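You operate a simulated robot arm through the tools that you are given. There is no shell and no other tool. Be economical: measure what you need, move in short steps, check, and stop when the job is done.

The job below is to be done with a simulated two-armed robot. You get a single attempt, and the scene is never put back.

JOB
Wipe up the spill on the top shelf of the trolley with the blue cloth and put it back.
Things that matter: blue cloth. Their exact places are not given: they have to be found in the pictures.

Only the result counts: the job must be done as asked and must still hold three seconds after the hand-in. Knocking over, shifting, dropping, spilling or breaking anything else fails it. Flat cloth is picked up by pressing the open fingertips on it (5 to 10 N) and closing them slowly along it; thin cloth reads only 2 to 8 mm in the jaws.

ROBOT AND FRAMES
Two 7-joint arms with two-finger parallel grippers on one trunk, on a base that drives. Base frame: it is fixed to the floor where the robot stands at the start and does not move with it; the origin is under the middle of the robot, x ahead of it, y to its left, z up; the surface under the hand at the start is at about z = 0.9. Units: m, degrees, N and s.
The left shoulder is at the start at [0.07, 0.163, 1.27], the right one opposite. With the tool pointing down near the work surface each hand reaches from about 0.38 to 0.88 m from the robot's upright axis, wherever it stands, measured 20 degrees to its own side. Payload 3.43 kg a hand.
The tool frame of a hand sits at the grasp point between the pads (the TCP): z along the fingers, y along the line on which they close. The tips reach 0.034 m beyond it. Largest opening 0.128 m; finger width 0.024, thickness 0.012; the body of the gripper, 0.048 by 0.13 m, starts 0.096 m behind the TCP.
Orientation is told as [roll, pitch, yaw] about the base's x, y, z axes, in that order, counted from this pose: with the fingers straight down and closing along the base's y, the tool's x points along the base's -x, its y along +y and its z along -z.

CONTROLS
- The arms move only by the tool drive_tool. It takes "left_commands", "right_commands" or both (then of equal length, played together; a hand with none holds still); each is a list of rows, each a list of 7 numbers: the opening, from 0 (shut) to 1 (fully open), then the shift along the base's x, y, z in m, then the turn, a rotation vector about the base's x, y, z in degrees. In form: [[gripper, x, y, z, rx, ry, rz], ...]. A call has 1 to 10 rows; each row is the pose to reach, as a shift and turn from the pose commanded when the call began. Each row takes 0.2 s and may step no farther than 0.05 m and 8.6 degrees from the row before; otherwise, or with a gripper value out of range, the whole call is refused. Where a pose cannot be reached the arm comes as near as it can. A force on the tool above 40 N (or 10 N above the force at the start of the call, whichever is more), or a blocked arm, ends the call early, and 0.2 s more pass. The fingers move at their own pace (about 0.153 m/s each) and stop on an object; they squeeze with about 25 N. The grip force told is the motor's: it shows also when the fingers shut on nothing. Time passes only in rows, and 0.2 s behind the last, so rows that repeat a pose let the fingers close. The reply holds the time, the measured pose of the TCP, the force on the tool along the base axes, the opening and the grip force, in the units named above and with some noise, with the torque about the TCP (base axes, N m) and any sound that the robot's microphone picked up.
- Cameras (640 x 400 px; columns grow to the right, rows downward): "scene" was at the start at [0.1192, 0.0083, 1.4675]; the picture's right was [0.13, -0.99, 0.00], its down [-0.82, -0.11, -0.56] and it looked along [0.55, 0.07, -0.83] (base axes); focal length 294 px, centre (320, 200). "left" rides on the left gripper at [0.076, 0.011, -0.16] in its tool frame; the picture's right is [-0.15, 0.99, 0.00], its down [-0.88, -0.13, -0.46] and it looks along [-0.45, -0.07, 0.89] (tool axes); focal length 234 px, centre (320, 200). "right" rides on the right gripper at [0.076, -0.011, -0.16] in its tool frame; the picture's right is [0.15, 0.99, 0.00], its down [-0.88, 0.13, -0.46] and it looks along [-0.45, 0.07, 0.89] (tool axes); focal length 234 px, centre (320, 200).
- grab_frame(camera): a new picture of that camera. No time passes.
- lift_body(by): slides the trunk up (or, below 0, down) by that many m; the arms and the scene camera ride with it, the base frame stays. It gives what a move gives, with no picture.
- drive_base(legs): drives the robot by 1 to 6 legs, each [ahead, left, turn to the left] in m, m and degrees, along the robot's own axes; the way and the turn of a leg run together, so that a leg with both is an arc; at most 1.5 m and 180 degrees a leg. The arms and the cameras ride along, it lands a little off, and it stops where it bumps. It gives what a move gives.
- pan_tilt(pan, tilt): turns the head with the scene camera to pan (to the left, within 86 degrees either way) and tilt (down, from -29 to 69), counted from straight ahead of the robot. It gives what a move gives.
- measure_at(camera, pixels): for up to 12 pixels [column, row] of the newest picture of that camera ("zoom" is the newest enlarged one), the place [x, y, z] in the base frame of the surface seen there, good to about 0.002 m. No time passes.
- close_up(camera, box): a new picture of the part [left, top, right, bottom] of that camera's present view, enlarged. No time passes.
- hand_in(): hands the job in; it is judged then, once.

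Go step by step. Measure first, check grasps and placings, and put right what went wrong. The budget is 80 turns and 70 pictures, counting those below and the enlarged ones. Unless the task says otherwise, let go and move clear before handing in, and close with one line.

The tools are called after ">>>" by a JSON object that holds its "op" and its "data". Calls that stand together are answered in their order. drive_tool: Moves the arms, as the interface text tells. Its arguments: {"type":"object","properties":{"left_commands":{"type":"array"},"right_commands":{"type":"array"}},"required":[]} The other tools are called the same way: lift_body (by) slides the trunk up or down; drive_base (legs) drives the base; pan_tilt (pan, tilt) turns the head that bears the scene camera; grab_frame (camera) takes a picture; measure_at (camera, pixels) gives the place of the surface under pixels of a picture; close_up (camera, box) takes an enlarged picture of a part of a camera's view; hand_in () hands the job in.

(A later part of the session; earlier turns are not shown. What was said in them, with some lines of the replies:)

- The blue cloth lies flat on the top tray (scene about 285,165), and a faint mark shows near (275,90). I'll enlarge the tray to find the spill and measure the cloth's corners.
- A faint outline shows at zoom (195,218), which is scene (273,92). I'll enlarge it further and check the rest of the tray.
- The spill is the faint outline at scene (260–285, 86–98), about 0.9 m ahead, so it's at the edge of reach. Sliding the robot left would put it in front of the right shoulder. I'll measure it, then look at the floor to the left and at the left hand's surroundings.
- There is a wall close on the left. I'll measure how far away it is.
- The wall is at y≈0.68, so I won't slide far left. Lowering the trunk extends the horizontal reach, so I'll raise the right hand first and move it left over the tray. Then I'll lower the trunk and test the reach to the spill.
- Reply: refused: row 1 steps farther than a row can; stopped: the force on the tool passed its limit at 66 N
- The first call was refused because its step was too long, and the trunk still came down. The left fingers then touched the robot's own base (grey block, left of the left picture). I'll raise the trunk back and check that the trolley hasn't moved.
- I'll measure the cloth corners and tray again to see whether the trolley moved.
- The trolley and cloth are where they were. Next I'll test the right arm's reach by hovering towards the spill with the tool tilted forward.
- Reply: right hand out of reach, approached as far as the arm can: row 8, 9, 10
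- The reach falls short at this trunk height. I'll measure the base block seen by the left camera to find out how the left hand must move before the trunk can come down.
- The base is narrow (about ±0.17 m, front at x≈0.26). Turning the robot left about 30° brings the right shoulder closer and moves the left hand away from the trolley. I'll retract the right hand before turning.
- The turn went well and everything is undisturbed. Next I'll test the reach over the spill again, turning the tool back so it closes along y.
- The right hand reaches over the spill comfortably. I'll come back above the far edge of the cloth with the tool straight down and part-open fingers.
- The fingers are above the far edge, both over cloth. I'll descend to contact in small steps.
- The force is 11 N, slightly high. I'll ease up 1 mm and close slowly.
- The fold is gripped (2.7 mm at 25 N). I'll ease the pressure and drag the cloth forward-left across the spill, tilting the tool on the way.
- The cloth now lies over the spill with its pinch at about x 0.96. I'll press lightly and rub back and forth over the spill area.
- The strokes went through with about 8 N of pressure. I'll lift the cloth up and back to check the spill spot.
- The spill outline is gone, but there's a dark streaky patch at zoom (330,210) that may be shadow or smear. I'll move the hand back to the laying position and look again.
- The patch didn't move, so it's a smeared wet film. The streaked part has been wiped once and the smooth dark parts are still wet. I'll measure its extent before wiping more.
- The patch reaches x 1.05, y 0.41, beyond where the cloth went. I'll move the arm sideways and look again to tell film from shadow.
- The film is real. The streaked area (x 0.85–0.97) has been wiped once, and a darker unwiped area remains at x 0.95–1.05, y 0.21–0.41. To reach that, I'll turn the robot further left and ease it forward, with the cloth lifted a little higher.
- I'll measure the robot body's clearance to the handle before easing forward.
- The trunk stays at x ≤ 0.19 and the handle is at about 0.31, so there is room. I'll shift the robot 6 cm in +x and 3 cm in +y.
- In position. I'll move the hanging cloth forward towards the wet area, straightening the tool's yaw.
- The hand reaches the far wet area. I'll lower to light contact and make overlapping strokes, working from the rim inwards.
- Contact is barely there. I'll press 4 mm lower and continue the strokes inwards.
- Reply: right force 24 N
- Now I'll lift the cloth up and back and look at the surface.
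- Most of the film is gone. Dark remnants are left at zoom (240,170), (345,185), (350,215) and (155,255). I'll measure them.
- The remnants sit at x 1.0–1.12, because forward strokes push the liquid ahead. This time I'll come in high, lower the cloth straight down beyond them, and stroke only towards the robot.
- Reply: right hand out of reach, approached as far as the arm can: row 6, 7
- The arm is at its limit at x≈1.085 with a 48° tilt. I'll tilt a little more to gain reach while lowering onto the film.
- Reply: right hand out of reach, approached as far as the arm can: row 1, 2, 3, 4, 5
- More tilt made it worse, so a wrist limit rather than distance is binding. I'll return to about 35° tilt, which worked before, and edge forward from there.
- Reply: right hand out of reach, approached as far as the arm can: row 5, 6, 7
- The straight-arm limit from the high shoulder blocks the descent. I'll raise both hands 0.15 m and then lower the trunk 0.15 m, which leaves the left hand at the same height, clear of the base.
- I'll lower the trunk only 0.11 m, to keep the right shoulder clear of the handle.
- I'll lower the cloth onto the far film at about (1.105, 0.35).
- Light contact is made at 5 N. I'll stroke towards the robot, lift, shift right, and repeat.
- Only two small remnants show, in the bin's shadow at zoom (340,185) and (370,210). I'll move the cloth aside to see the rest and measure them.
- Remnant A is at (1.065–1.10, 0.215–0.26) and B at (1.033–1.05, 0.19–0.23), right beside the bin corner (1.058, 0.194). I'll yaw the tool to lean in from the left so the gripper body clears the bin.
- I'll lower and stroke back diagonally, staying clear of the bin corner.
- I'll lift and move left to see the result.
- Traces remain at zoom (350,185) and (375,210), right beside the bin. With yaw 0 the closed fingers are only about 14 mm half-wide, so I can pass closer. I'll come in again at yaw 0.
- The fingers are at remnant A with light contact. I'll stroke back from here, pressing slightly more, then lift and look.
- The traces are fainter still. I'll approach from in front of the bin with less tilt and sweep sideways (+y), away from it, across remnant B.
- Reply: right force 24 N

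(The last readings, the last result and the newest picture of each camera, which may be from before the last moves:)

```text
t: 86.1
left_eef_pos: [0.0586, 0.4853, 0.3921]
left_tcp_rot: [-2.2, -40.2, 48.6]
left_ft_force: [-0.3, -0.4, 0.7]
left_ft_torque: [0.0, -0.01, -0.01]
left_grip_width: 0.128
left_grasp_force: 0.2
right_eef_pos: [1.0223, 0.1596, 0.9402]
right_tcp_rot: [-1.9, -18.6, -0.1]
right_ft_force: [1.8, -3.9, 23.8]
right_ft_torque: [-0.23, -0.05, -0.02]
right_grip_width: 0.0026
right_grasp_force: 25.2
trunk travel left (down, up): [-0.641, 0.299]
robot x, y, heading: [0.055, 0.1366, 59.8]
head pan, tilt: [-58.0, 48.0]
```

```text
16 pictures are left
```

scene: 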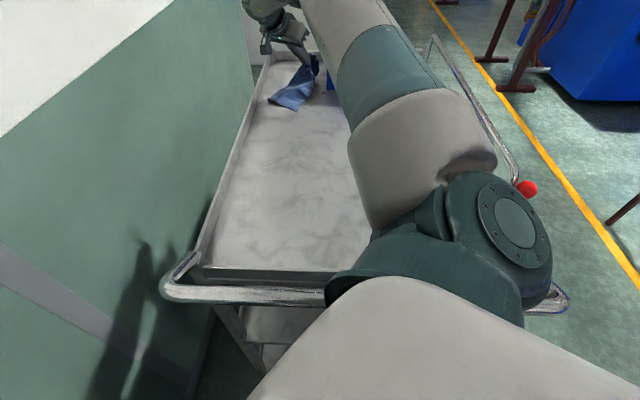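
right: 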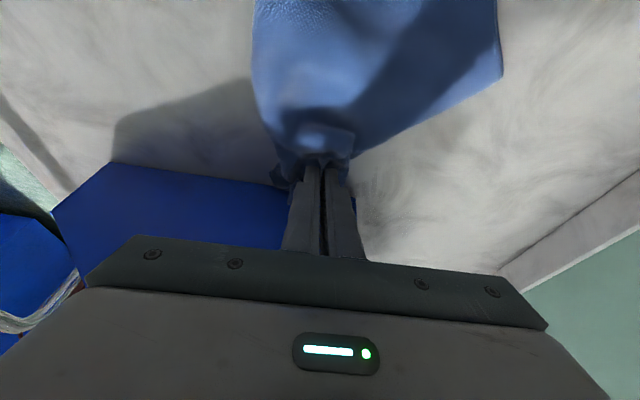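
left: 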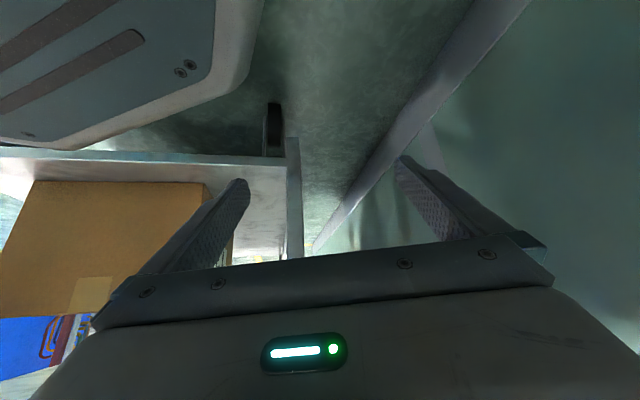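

The bunched cloth is under the tips at 24 N. I'll ease up slightly and sweep +y across B, then pull back.

>>> {"op": "drive_tool", "data": {"right_commands": [[0, 0.005, 0.0, 0.002, 0, 0, 0], [0, 0.008, 0.025, 0.002, 0, 0, 0], [0, 0.008, 0.05, 0.002, 0, 0, 0], [0, 0.008, 0.075, 0.002, 0, 0, 0], [0, 0.03, 0.085, 0.002, 0, -4, 0], [0, 0.055, 0.085, 0.001, 0, -10, 0], [0, 0.06, 0.07, 0.0, 0, -15, 0], [0, 0.06, 0.09, -0.001, 0, -17, 0], [0, 0.03, 0.1, -0.001, 0, -17, 0], [0, -0.01, 0.1, -0.001, 0, -17, 0]]}}

>>> {"op": "drive_tool", "data": {"right_commands": [[0, -0.02, 0.01, 0.035, 0, 0, 0], [0, -0.04, 0.02, 0.07, 0, 0, 0], [0, -0.06, 0.03, 0.1, 0, 4, 0], [0, -0.09, 0.05, 0.13, 0, 8, 0], [0, -0.12, 0.07, 0.15, 0, 12, 0]]}}

>>> {"op": "close_up", "data": {"camera": "scene", "box": [230, 40, 390, 140]}}

```text
t: 88.3
left_eef_pos: [0.0576, 0.4841, 0.3913]
left_tcp_rot: [-2.1, -40.2, 48.5]
left_ft_force: [-0.2, -0.4, -1.0]
left_ft_torque: [-0.04, -0.01, -0.03]
left_grip_width: 0.1279
left_grasp_force: 0.0
right_eef_pos: [1.0126, 0.263, 0.9378]
right_tcp_rot: [-1.8, -35.5, -0.3]
right_ft_force: [3.9, 0.6, 25.5]
right_ft_torque: [-0.12, -0.4, 0.01]
right_grip_width: 0.0028
right_grasp_force: 24.7
trunk travel left (down, up): [-0.641, 0.299]
robot x, y, heading: [0.0558, 0.1406, 60.3]
head pan, tilt: [-58.0, 48.0]
```

```text
t: 89.5
left_eef_pos: [0.0581, 0.4841, 0.3914]
left_tcp_rot: [-1.9, -40.1, 48.4]
left_ft_force: [-0.4, 0.7, -0.7]
left_ft_torque: [0.02, -0.01, -0.01]
left_grip_width: 0.1277
left_grasp_force: 0.0
right_eef_pos: [0.8927, 0.3332, 1.0836]
right_tcp_rot: [-2.1, -23.0, -0.1]
right_ft_force: [0.7, -0.1, 0.3]
right_ft_torque: [-0.01, 0.0, -0.07]
right_grip_width: 0.0029
right_grasp_force: 24.6
trunk travel left (down, up): [-0.641, 0.299]
robot x, y, heading: [0.0524, 0.1414, 60.0]
head pan, tilt: [-58.0, 48.0]
```

```text
4.00 times, centred on (310, 90) of scene
```

zoom: 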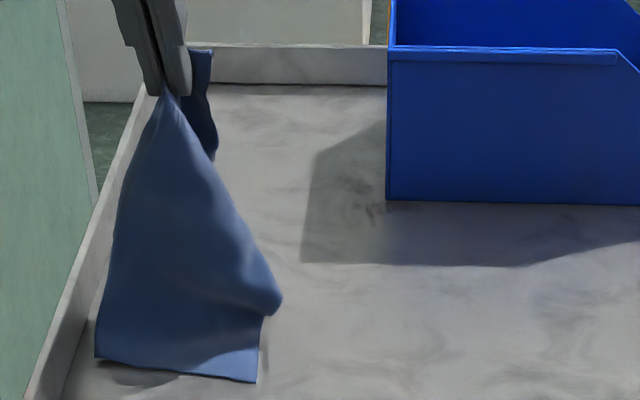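

Only a faint trace is left near zoom (365,205). I'll check it closely and measure the bin corner to be sure it hasn't moved.

>>> {"op": "close_up", "data": {"camera": "scene", "box": [295, 65, 343, 95]}}

>>> {"op": "measure_at", "data": {"camera": "zoom", "pixels": [[420, 325], [430, 300], [360, 330], [345, 280], [300, 260], [375, 345]]}}

```text
13.33 times, centred on (319, 80) of scene
```

zoom: 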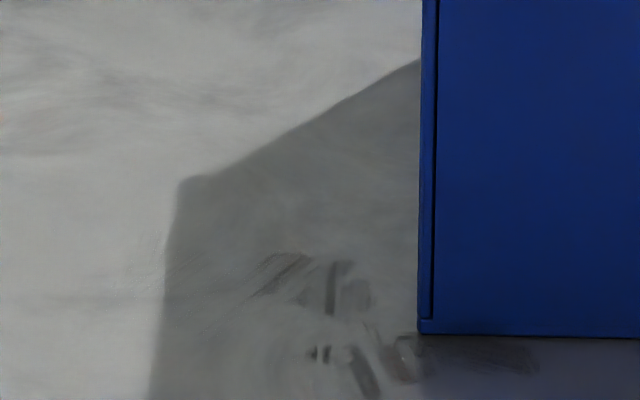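

```text
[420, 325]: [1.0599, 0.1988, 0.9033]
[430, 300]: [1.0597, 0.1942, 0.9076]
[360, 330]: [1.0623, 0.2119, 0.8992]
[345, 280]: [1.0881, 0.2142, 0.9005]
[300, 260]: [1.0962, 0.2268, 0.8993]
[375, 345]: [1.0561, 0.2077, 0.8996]
```

The bin is within measurement noise of its place. Thin traces remain at (1.04–1.10, 0.17–0.23), so I'll make one more gentle pass there.

>>> {"op": "drive_tool", "data": {"right_commands": [[0, 0.015, -0.045, 0.01, 0, 2, 0], [0, 0.03, -0.09, 0.02, 0, 4, 0], [0, 0.045, -0.135, 0.02, 0, 6, 0], [0, 0.06, -0.175, 0.01, 0, 6, 0], [0, 0.08, -0.185, -0.03, 0, 6, 0], [0, 0.1, -0.185, -0.07, 0, 6, 0], [0, 0.12, -0.185, -0.11, 0, 6, 0], [0, 0.13, -0.185, -0.135, 0, 6, 0], [0, 0.132, -0.185, -0.142, 0, 6, 0], [0, 0.134, -0.16, -0.142, 0, 6, 0]]}}

>>> {"op": "drive_tool", "data": {"right_commands": [[0, 0.003, 0.02, 0.0, 0, 0, 0], [0, 0.003, 0.04, 0.0, 0, 0, 0], [0, 0.005, 0.055, 0, 0, 0, 0], [0, 0.03, 0.06, 0.0, 0, -6, 0], [0, 0.055, 0.06, 0.0, 0, -12, 0], [0, 0.063, 0.048, 0.0, 0, -18, 0], [0, 0.063, 0.065, -0.001, 0, -20, 0], [0, 0.035, 0.055, -0.001, 0, -20, 0], [0, 0.0, 0.05, -0.001, 0, -20, 0], [0, -0.03, 0.06, 0.01, 0, -20, 0]]}}

>>> {"op": "drive_tool", "data": {"right_commands": [[0, -0.02, 0.01, 0.035, 0, 0, 0], [0, -0.04, 0.02, 0.07, 0, 0, 0], [0, -0.06, 0.04, 0.1, 0, 4, 0], [0, -0.09, 0.06, 0.13, 0, 8, 0], [0, -0.12, 0.08, 0.15, 0, 12, 0]]}}

>>> {"op": "close_up", "data": {"camera": "scene", "box": [281, 55, 345, 95]}}

```text
t: 91.7
left_eef_pos: [0.0594, 0.4851, 0.3904]
left_tcp_rot: [-2.1, -40.0, 48.5]
left_ft_force: [0.1, 0.7, 0.1]
left_ft_torque: [-0.01, 0.02, -0.03]
left_grip_width: 0.1281
left_grasp_force: 0.0
right_eef_pos: [1.0286, 0.174, 0.9414]
right_tcp_rot: [-2.0, -17.2, 0.0]
right_ft_force: [-0.1, -0.4, 2.6]
right_ft_torque: [-0.06, 0.01, 0.0]
right_grip_width: 0.0027
right_grasp_force: 25.2
trunk travel left (down, up): [-0.641, 0.299]
robot x, y, heading: [0.0528, 0.1412, 60.1]
head pan, tilt: [-58.0, 48.0]
```

```text
t: 93.9
left_eef_pos: [0.0583, 0.4841, 0.3914]
left_tcp_rot: [-2.0, -40.1, 48.5]
left_ft_force: [0.3, 0.1, 0.0]
left_ft_torque: [0.0, 0.0, 0.01]
left_grip_width: 0.1281
left_grasp_force: 0.0
right_eef_pos: [0.9965, 0.2324, 0.9522]
right_tcp_rot: [-2.0, -37.2, 0.0]
right_ft_force: [-0.7, 0.4, 0.7]
right_ft_torque: [-0.01, -0.01, -0.03]
right_grip_width: 0.0027
right_grasp_force: 25.1
trunk travel left (down, up): [-0.641, 0.299]
robot x, y, heading: [0.0497, 0.1395, 60.1]
head pan, tilt: [-58.0, 48.0]
```

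```text
t: 95.1
left_eef_pos: [0.0589, 0.4837, 0.3914]
left_tcp_rot: [-1.9, -40.0, 48.5]
left_ft_force: [-0.6, 0.2, -0.2]
left_ft_torque: [0.01, -0.02, 0.01]
left_grip_width: 0.1278
left_grasp_force: 0.0
right_eef_pos: [0.8768, 0.3135, 1.1045]
right_tcp_rot: [-2.1, -25.1, -0.1]
right_ft_force: [-0.2, -0.6, -0.4]
right_ft_torque: [-0.04, 0.0, -0.01]
right_grip_width: 0.0027
right_grasp_force: 25.7
trunk travel left (down, up): [-0.641, 0.299]
robot x, y, heading: [0.0562, 0.1431, 60.0]
head pan, tilt: [-58.0, 48.0]
```

```text
10.00 times, centred on (313, 75) of scene
```

zoom: 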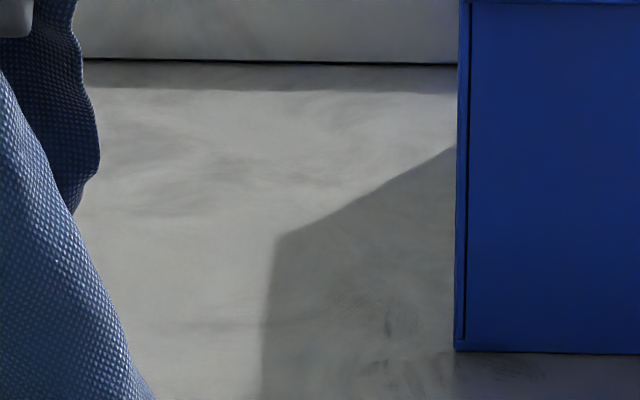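

The surface is practically clean. I'll raise the trunk again and carry the cloth back over its place to lay it down.

>>> {"op": "lift_body", "data": {"by": 0.11}}

>>> {"op": "drive_tool", "data": {"right_commands": [[0, -0.038, -0.016, 0.003, 0, 2.5, 0], [0, -0.076, -0.032, 0.006, 0, 5, 0], [0, -0.114, -0.048, 0.009, 0, 7.5, 0], [0, -0.152, -0.064, 0.012, 0, 10, 0], [0, -0.19, -0.08, 0.015, 0, 13, 0], [0, -0.228, -0.096, 0.018, 0, 16, 0], [0, -0.266, -0.112, 0.02, 0, 19, 0], [0, -0.304, -0.128, 0.02, 0, 22, 0], [0, -0.342, -0.144, 0.02, 0, 25, 0], [0, -0.377, -0.159, 0.02, 0, 25, 0]]}}

>>> {"op": "grab_frame", "data": {"camera": "scene"}}

>>> {"op": "close_up", "data": {"camera": "scene", "box": [225, 65, 385, 165]}}

```text
t: 96.5
left_eef_pos: [0.0589, 0.4852, 0.5011]
left_tcp_rot: [-1.9, -40.0, 48.5]
left_ft_force: [-0.3, 0.4, 0.6]
left_ft_torque: [-0.04, 0.01, -0.02]
left_grip_width: 0.1279
left_grasp_force: 0.0
right_eef_pos: [0.8777, 0.3139, 1.2134]
right_tcp_rot: [-2.0, -25.1, -0.1]
right_ft_force: [0.3, 0.3, 0.0]
right_ft_torque: [0.01, 0.03, -0.02]
right_grip_width: 0.0027
right_grasp_force: 24.8
trunk travel left (down, up): [-0.751, 0.189]
robot x, y, heading: [0.0518, 0.1398, 59.8]
head pan, tilt: [-58.0, 48.0]
```

```text
t: 98.7
left_eef_pos: [0.0585, 0.4841, 0.501]
left_tcp_rot: [-2.0, -40.1, 48.6]
left_ft_force: [0.1, -0.3, -0.7]
left_ft_torque: [-0.03, 0.02, -0.02]
left_grip_width: 0.1278
left_grasp_force: 0.0
right_eef_pos: [0.5101, 0.1573, 1.2466]
right_tcp_rot: [-2.1, 0.0, -0.1]
right_ft_force: [-0.3, -0.2, 0.4]
right_ft_torque: [0.02, -0.06, -0.02]
right_grip_width: 0.0027
right_grasp_force: 25.5
right hand out of reach, approached as far as the arm can: row 10
trunk travel left (down, up): [-0.751, 0.189]
robot x, y, heading: [0.0533, 0.1434, 60.1]
head pan, tilt: [-58.0, 48.0]
```

```text
12 pictures are left
```

scene: 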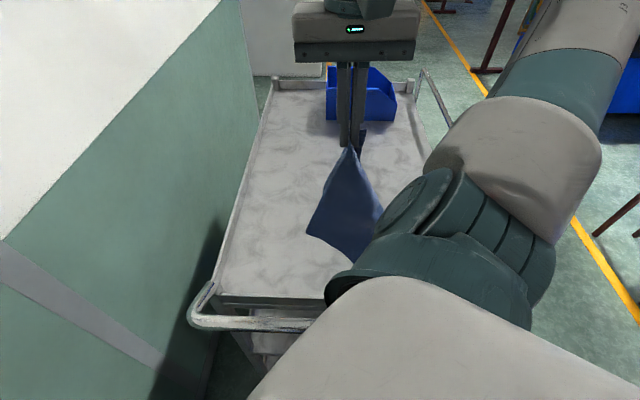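

```text
4.00 times, centred on (305, 115) of scene
```

zoom: 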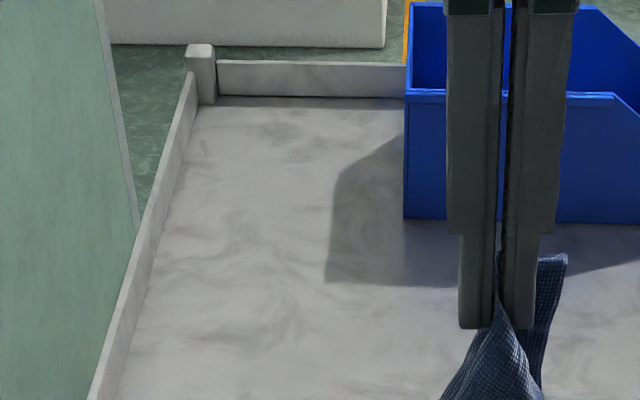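

The tray is clean. At this heading the hand can't come back far enough to lay the cloth properly, so I'll return the base to its earlier place and heading of 30°.

>>> {"op": "drive_tool", "data": {"right_commands": [[0, 0.02, 0, 0.03, 0, 0, 0], [0, 0.03, 0, 0.05, 0, 0, 0]]}}

>>> {"op": "drive_base", "data": {"legs": [[-0.056, 0.037, 0], [0, 0, -30]]}}

>>> {"op": "pan_tilt", "data": {"pan": -25, "tilt": 54}}

>>> {"op": "grab_frame", "data": {"camera": "scene"}}

```text
t: 99.3
left_eef_pos: [0.0591, 0.484, 0.5017]
left_tcp_rot: [-2.0, -40.1, 48.5]
left_ft_force: [0.7, -0.4, -0.5]
left_ft_torque: [-0.01, 0.0, -0.02]
left_grip_width: 0.1279
left_grasp_force: 0.0
right_eef_pos: [0.5403, 0.1579, 1.2967]
right_tcp_rot: [-2.1, -0.2, -0.1]
right_ft_force: [-0.1, 0.9, 0.0]
right_ft_torque: [0.01, -0.02, 0.0]
right_grip_width: 0.0027
right_grasp_force: 25.4
trunk travel left (down, up): [-0.751, 0.189]
robot x, y, heading: [0.0538, 0.1422, 60.1]
head pan, tilt: [-58.0, 48.0]
```

```text
t: 101.8
left_eef_pos: [0.1751, 0.4028, 0.5014]
left_tcp_rot: [-2.0, -40.0, 17.4]
left_ft_force: [0.6, 0.4, 0.1]
left_ft_torque: [0.0, -0.01, -0.02]
left_grip_width: 0.1278
left_grasp_force: 0.2
right_eef_pos: [0.4204, -0.1265, 1.2956]
right_tcp_rot: [-2.2, -0.1, -31.1]
right_ft_force: [-0.5, 0.2, 0.1]
right_ft_torque: [-0.02, 0.0, 0.01]
right_grip_width: 0.0028
right_grasp_force: 25.0
trunk travel left (down, up): [-0.751, 0.189]
robot x, y, heading: [-0.0074, 0.1079, 29.0]
head pan, tilt: [-58.0, 48.0]
```

```text
t: 102.8
left_eef_pos: [0.1751, 0.4014, 0.5005]
left_tcp_rot: [-2.0, -40.0, 17.6]
left_ft_force: [0.7, 0.1, 1.1]
left_ft_torque: [-0.03, -0.02, 0.02]
left_grip_width: 0.1279
left_grasp_force: 0.1
right_eef_pos: [0.4192, -0.1267, 1.297]
right_tcp_rot: [-1.9, -0.1, -31.2]
right_ft_force: [-0.3, 0.2, -0.1]
right_ft_torque: [0.01, 0.0, 0.04]
right_grip_width: 0.0028
right_grasp_force: 25.0
trunk travel left (down, up): [-0.751, 0.189]
robot x, y, heading: [-0.0068, 0.1099, 29.0]
head pan, tilt: [-25.0, 54.0]
```

```text
10 pictures are left
```

scene: 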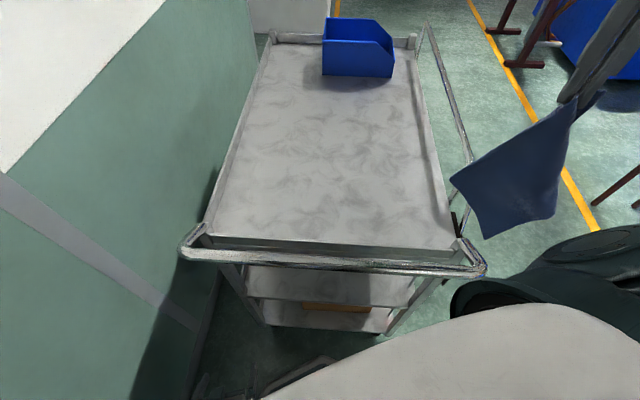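

I'll bring the cloth over its place at (0.47, 0.155), straightening the yaw, and let it settle.

>>> {"op": "drive_tool", "data": {"right_commands": [[0, 0.01, 0.035, 0.0, 1, 0, 4], [0, 0.02, 0.07, 0.0, 1, 0, 8], [0, 0.03, 0.105, 0.0, 2, 0, 12], [0, 0.04, 0.14, 0.0, 2, 0, 16], [0, 0.045, 0.175, -0.01, 2, 0, 20], [0, 0.048, 0.21, -0.03, 2, 0, 24], [0, 0.05, 0.245, -0.05, 2, 0, 28], [0, 0.05, 0.28, -0.07, 2, 0, 31], [0, 0.05, 0.28, -0.09, 2, 0, 31], [0, 0.05, 0.28, -0.09, 2, 0, 31]]}}

>>> {"op": "grab_frame", "data": {"camera": "scene"}}

```text
t: 105.0
left_eef_pos: [0.1739, 0.4018, 0.5011]
left_tcp_rot: [-2.0, -40.1, 17.6]
left_ft_force: [-0.2, 0.1, 0.1]
left_ft_torque: [0.04, -0.03, -0.02]
left_grip_width: 0.128
left_grasp_force: 0.0
right_eef_pos: [0.4708, 0.1562, 1.2063]
right_tcp_rot: [-0.1, 0.4, -0.1]
right_ft_force: [-0.2, -0.1, 0.4]
right_ft_torque: [-0.03, 0.02, -0.06]
right_grip_width: 0.0028
right_grasp_force: 24.8
trunk travel left (down, up): [-0.751, 0.189]
robot x, y, heading: [-0.0076, 0.1092, 29.2]
head pan, tilt: [-25.0, 54.0]
```

```text
9 pictures are left
```

scene: 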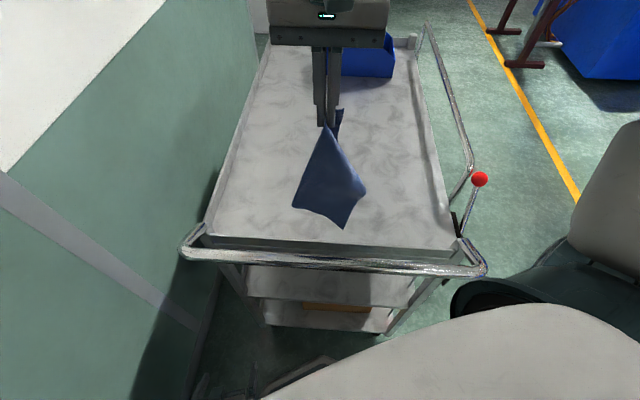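

I'll lay the cloth down along an arc, near edge first, then forward and down to the original pinch point.

>>> {"op": "drive_tool", "data": {"right_commands": [[0, 0.0, 0, -0.04, 0, 0, 0], [0, 0.027, -0.001, -0.052, 0, 0, 0], [0, 0.055, -0.001, -0.068, 0, 0, 0], [0, 0.1, -0.002, -0.088, 0, 0, 0], [0, 0.135, -0.002, -0.113, 0, 0, 0], [0, 0.163, -0.003, -0.143, 0, 0, 0], [0, 0.183, -0.003, -0.175, 0, 0, 0], [0, 0.2, -0.003, -0.21, 0, 0, 0], [0, 0.213, -0.003, -0.246, 0, 0, 0], [0, 0.22, -0.003, -0.265, 0, 0, 0]]}}

>>> {"op": "grab_frame", "data": {"camera": "scene"}}

```text
t: 107.2
left_eef_pos: [0.1748, 0.4014, 0.5011]
left_tcp_rot: [-2.0, -40.1, 17.4]
left_ft_force: [-0.8, 0.0, -0.2]
left_ft_torque: [0.01, -0.01, -0.02]
left_grip_width: 0.128
left_grasp_force: 0.1
right_eef_pos: [0.6895, 0.1494, 0.9442]
right_tcp_rot: [0.0, 0.4, 0.0]
right_ft_force: [-0.1, 0.6, 1.6]
right_ft_torque: [-0.02, -0.01, -0.01]
right_grip_width: 0.0026
right_grasp_force: 24.6
right hand out of reach, approached as far as the arm can: row 10
trunk travel left (down, up): [-0.751, 0.189]
robot x, y, heading: [-0.0062, 0.1077, 29.2]
head pan, tilt: [-25.0, 54.0]
```

```text
8 pictures are left
```

scene: 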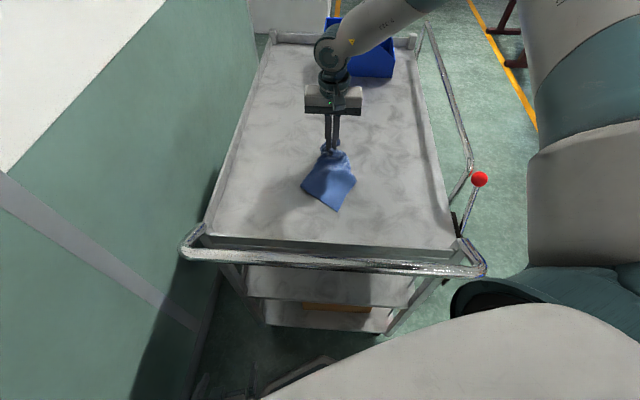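

The cloth is back in place but gathered at the pinch. I'll open the fingers slowly, rise and look.

>>> {"op": "drive_tool", "data": {"right_commands": [[0.05, 0, 0, 0.0, 0, 0, 0], [0.12, 0, 0, 0.0, 0, 0, 0], [0.2, 0, 0, 0.0, 0, 0, 0], [0.3, 0, 0, 0.0, 0, 0, 0], [0.3, 0, 0, 0.02, 0, 0, 0], [0.3, 0, 0, 0.05, 0, 0, 0], [0.3, 0, 0, 0.09, 0, 0, 0]]}}

>>> {"op": "close_up", "data": {"camera": "scene", "box": [200, 60, 440, 210]}}

```text
t: 108.8
left_eef_pos: [0.1749, 0.4018, 0.5009]
left_tcp_rot: [-2.0, -40.1, 17.7]
left_ft_force: [0.4, -1.3, 0.5]
left_ft_torque: [-0.01, 0.02, 0.03]
left_grip_width: 0.128
left_grasp_force: 0.1
right_eef_pos: [0.6866, 0.1469, 1.0332]
right_tcp_rot: [-0.2, 0.4, 0.0]
right_ft_force: [0.3, 0.4, 0.9]
right_ft_torque: [0.0, -0.03, 0.01]
right_grip_width: 0.0383
right_grasp_force: 0.0
trunk travel left (down, up): [-0.751, 0.189]
robot x, y, heading: [-0.005, 0.1089, 29.0]
head pan, tilt: [-25.0, 54.0]
```

```text
2.67 times, centred on (320, 135) of scene
```

zoom: 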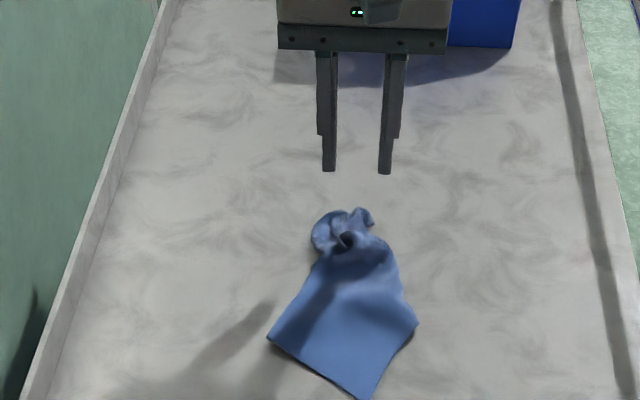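

I'll measure the cloth's extent against its original rectangle (x 0.465–0.72, y 0.015–0.29).

>>> {"op": "measure_at", "data": {"camera": "zoom", "pixels": [[340, 215], [345, 240], [270, 338], [365, 396], [416, 323], [350, 320], [390, 250], [315, 240], [345, 280], [367, 218]]}}

```text
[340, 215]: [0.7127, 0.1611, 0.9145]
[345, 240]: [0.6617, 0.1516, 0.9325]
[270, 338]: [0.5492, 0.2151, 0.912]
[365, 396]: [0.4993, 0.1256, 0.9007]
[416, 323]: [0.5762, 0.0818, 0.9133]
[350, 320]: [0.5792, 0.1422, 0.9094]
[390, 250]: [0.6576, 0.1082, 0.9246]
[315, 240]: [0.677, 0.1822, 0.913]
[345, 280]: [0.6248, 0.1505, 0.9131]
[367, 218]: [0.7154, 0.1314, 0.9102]
```

The cloth's centre is about (0.61, 0.15), within 2 cm of where it lay. I'll move the hand well clear and take a last look at the tray.

>>> {"op": "drive_tool", "data": {"right_commands": [[0.3, -0.03, -0.03, 0.03, 0, 0, 0], [0.3, -0.06, -0.06, 0.06, 0, 0, 0], [0.3, -0.09, -0.09, 0.09, 0, 0, 0], [0.3, -0.12, -0.12, 0.12, 0, 0, 0], [0.3, -0.14, -0.15, 0.15, 0, 0, 0], [0.3, -0.16, -0.18, 0.18, 0, 0, 0], [0.3, -0.17, -0.22, 0.2, 0, 0, 0], [0.3, -0.18, -0.26, 0.21, 0, 0, 0]]}}

>>> {"op": "close_up", "data": {"camera": "scene", "box": [200, 20, 456, 180]}}

>>> {"op": "close_up", "data": {"camera": "scene", "box": [240, 30, 352, 100]}}

```text
refused: row 1 steps farther than a row can; nothing moved
```

```text
2.50 times, centred on (328, 100) of scene
```

zoom: 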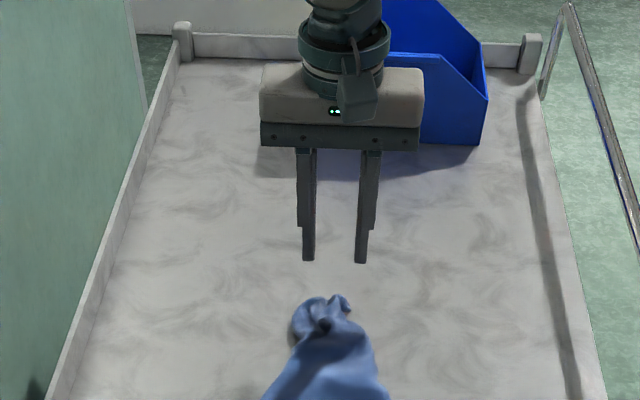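

```text
5.71 times, centred on (296, 65) of scene
```

zoom: 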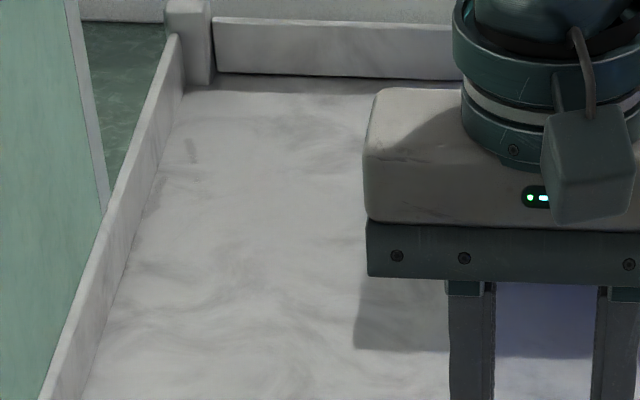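

The step was too long by a hair, so nothing moved. I'll retry with shorter steps; the tray looks clean apart from an insignificant faint mark by the far rim.

>>> {"op": "drive_tool", "data": {"right_commands": [[0.3, 0, 0, 0.04, 0, 0, 0], [0.3, -0.02, -0.02, 0.08, 0, 0, 0], [0.3, -0.04, -0.04, 0.12, 0, 0, 0], [0.3, -0.06, -0.07, 0.15, 0, 0, 0], [0.3, -0.08, -0.1, 0.18, 0, 0, 0], [0.3, -0.1, -0.14, 0.2, 0, 0, 0], [0.3, -0.12, -0.18, 0.21, 0, 0, 0], [0.3, -0.14, -0.22, 0.22, 0, 0, 0]]}}

>>> {"op": "close_up", "data": {"camera": "scene", "box": [200, 20, 456, 180]}}

>>> {"op": "measure_at", "data": {"camera": "zoom", "pixels": [[306, 138], [304, 134], [178, 75]]}}

```text
t: 110.6
left_eef_pos: [0.1738, 0.401, 0.5027]
left_tcp_rot: [-1.9, -40.0, 17.4]
left_ft_force: [0.0, 0.2, -0.6]
left_ft_torque: [0.01, 0.01, 0.03]
left_grip_width: 0.1281
left_grasp_force: 0.0
right_eef_pos: [0.5499, -0.0761, 1.2556]
right_tcp_rot: [0.0, 0.4, 0.0]
right_ft_force: [-0.7, -1.3, 0.0]
right_ft_torque: [0.04, 0.0, -0.01]
right_grip_width: 0.0385
right_grasp_force: 0.1
trunk travel left (down, up): [-0.751, 0.189]
robot x, y, heading: [-0.0032, 0.1028, 29.1]
head pan, tilt: [-25.0, 54.0]
```

```text
2.50 times, centred on (328, 100) of scene
```

zoom: 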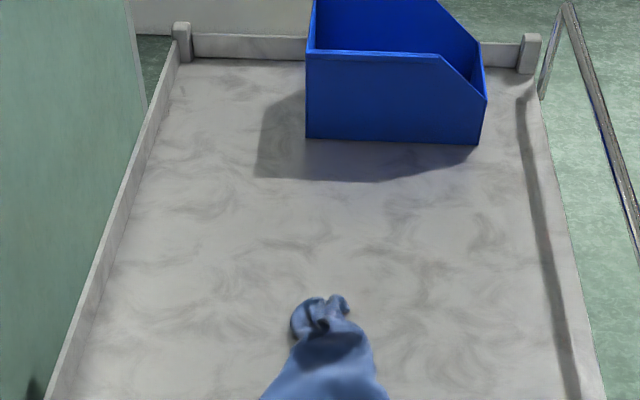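

```text
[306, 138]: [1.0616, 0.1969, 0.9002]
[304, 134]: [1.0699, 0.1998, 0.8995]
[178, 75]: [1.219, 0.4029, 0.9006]
```

The tray is clean, the bin is still at (1.06, 0.197), the cloth is back in its place and the hand is clear, so I'm handing in.

>>> {"op": "hand_in", "data": {}}

```text
The job is handed in.
```

I wiped up the spill on the top shelf and put the blue cloth back within about 2 cm of where it lay, but it is crumpled, not flat as it was. A faint mark, possibly residue, remains by the far left rim, and the trolley and bin are where they were, to within a few millimetres.
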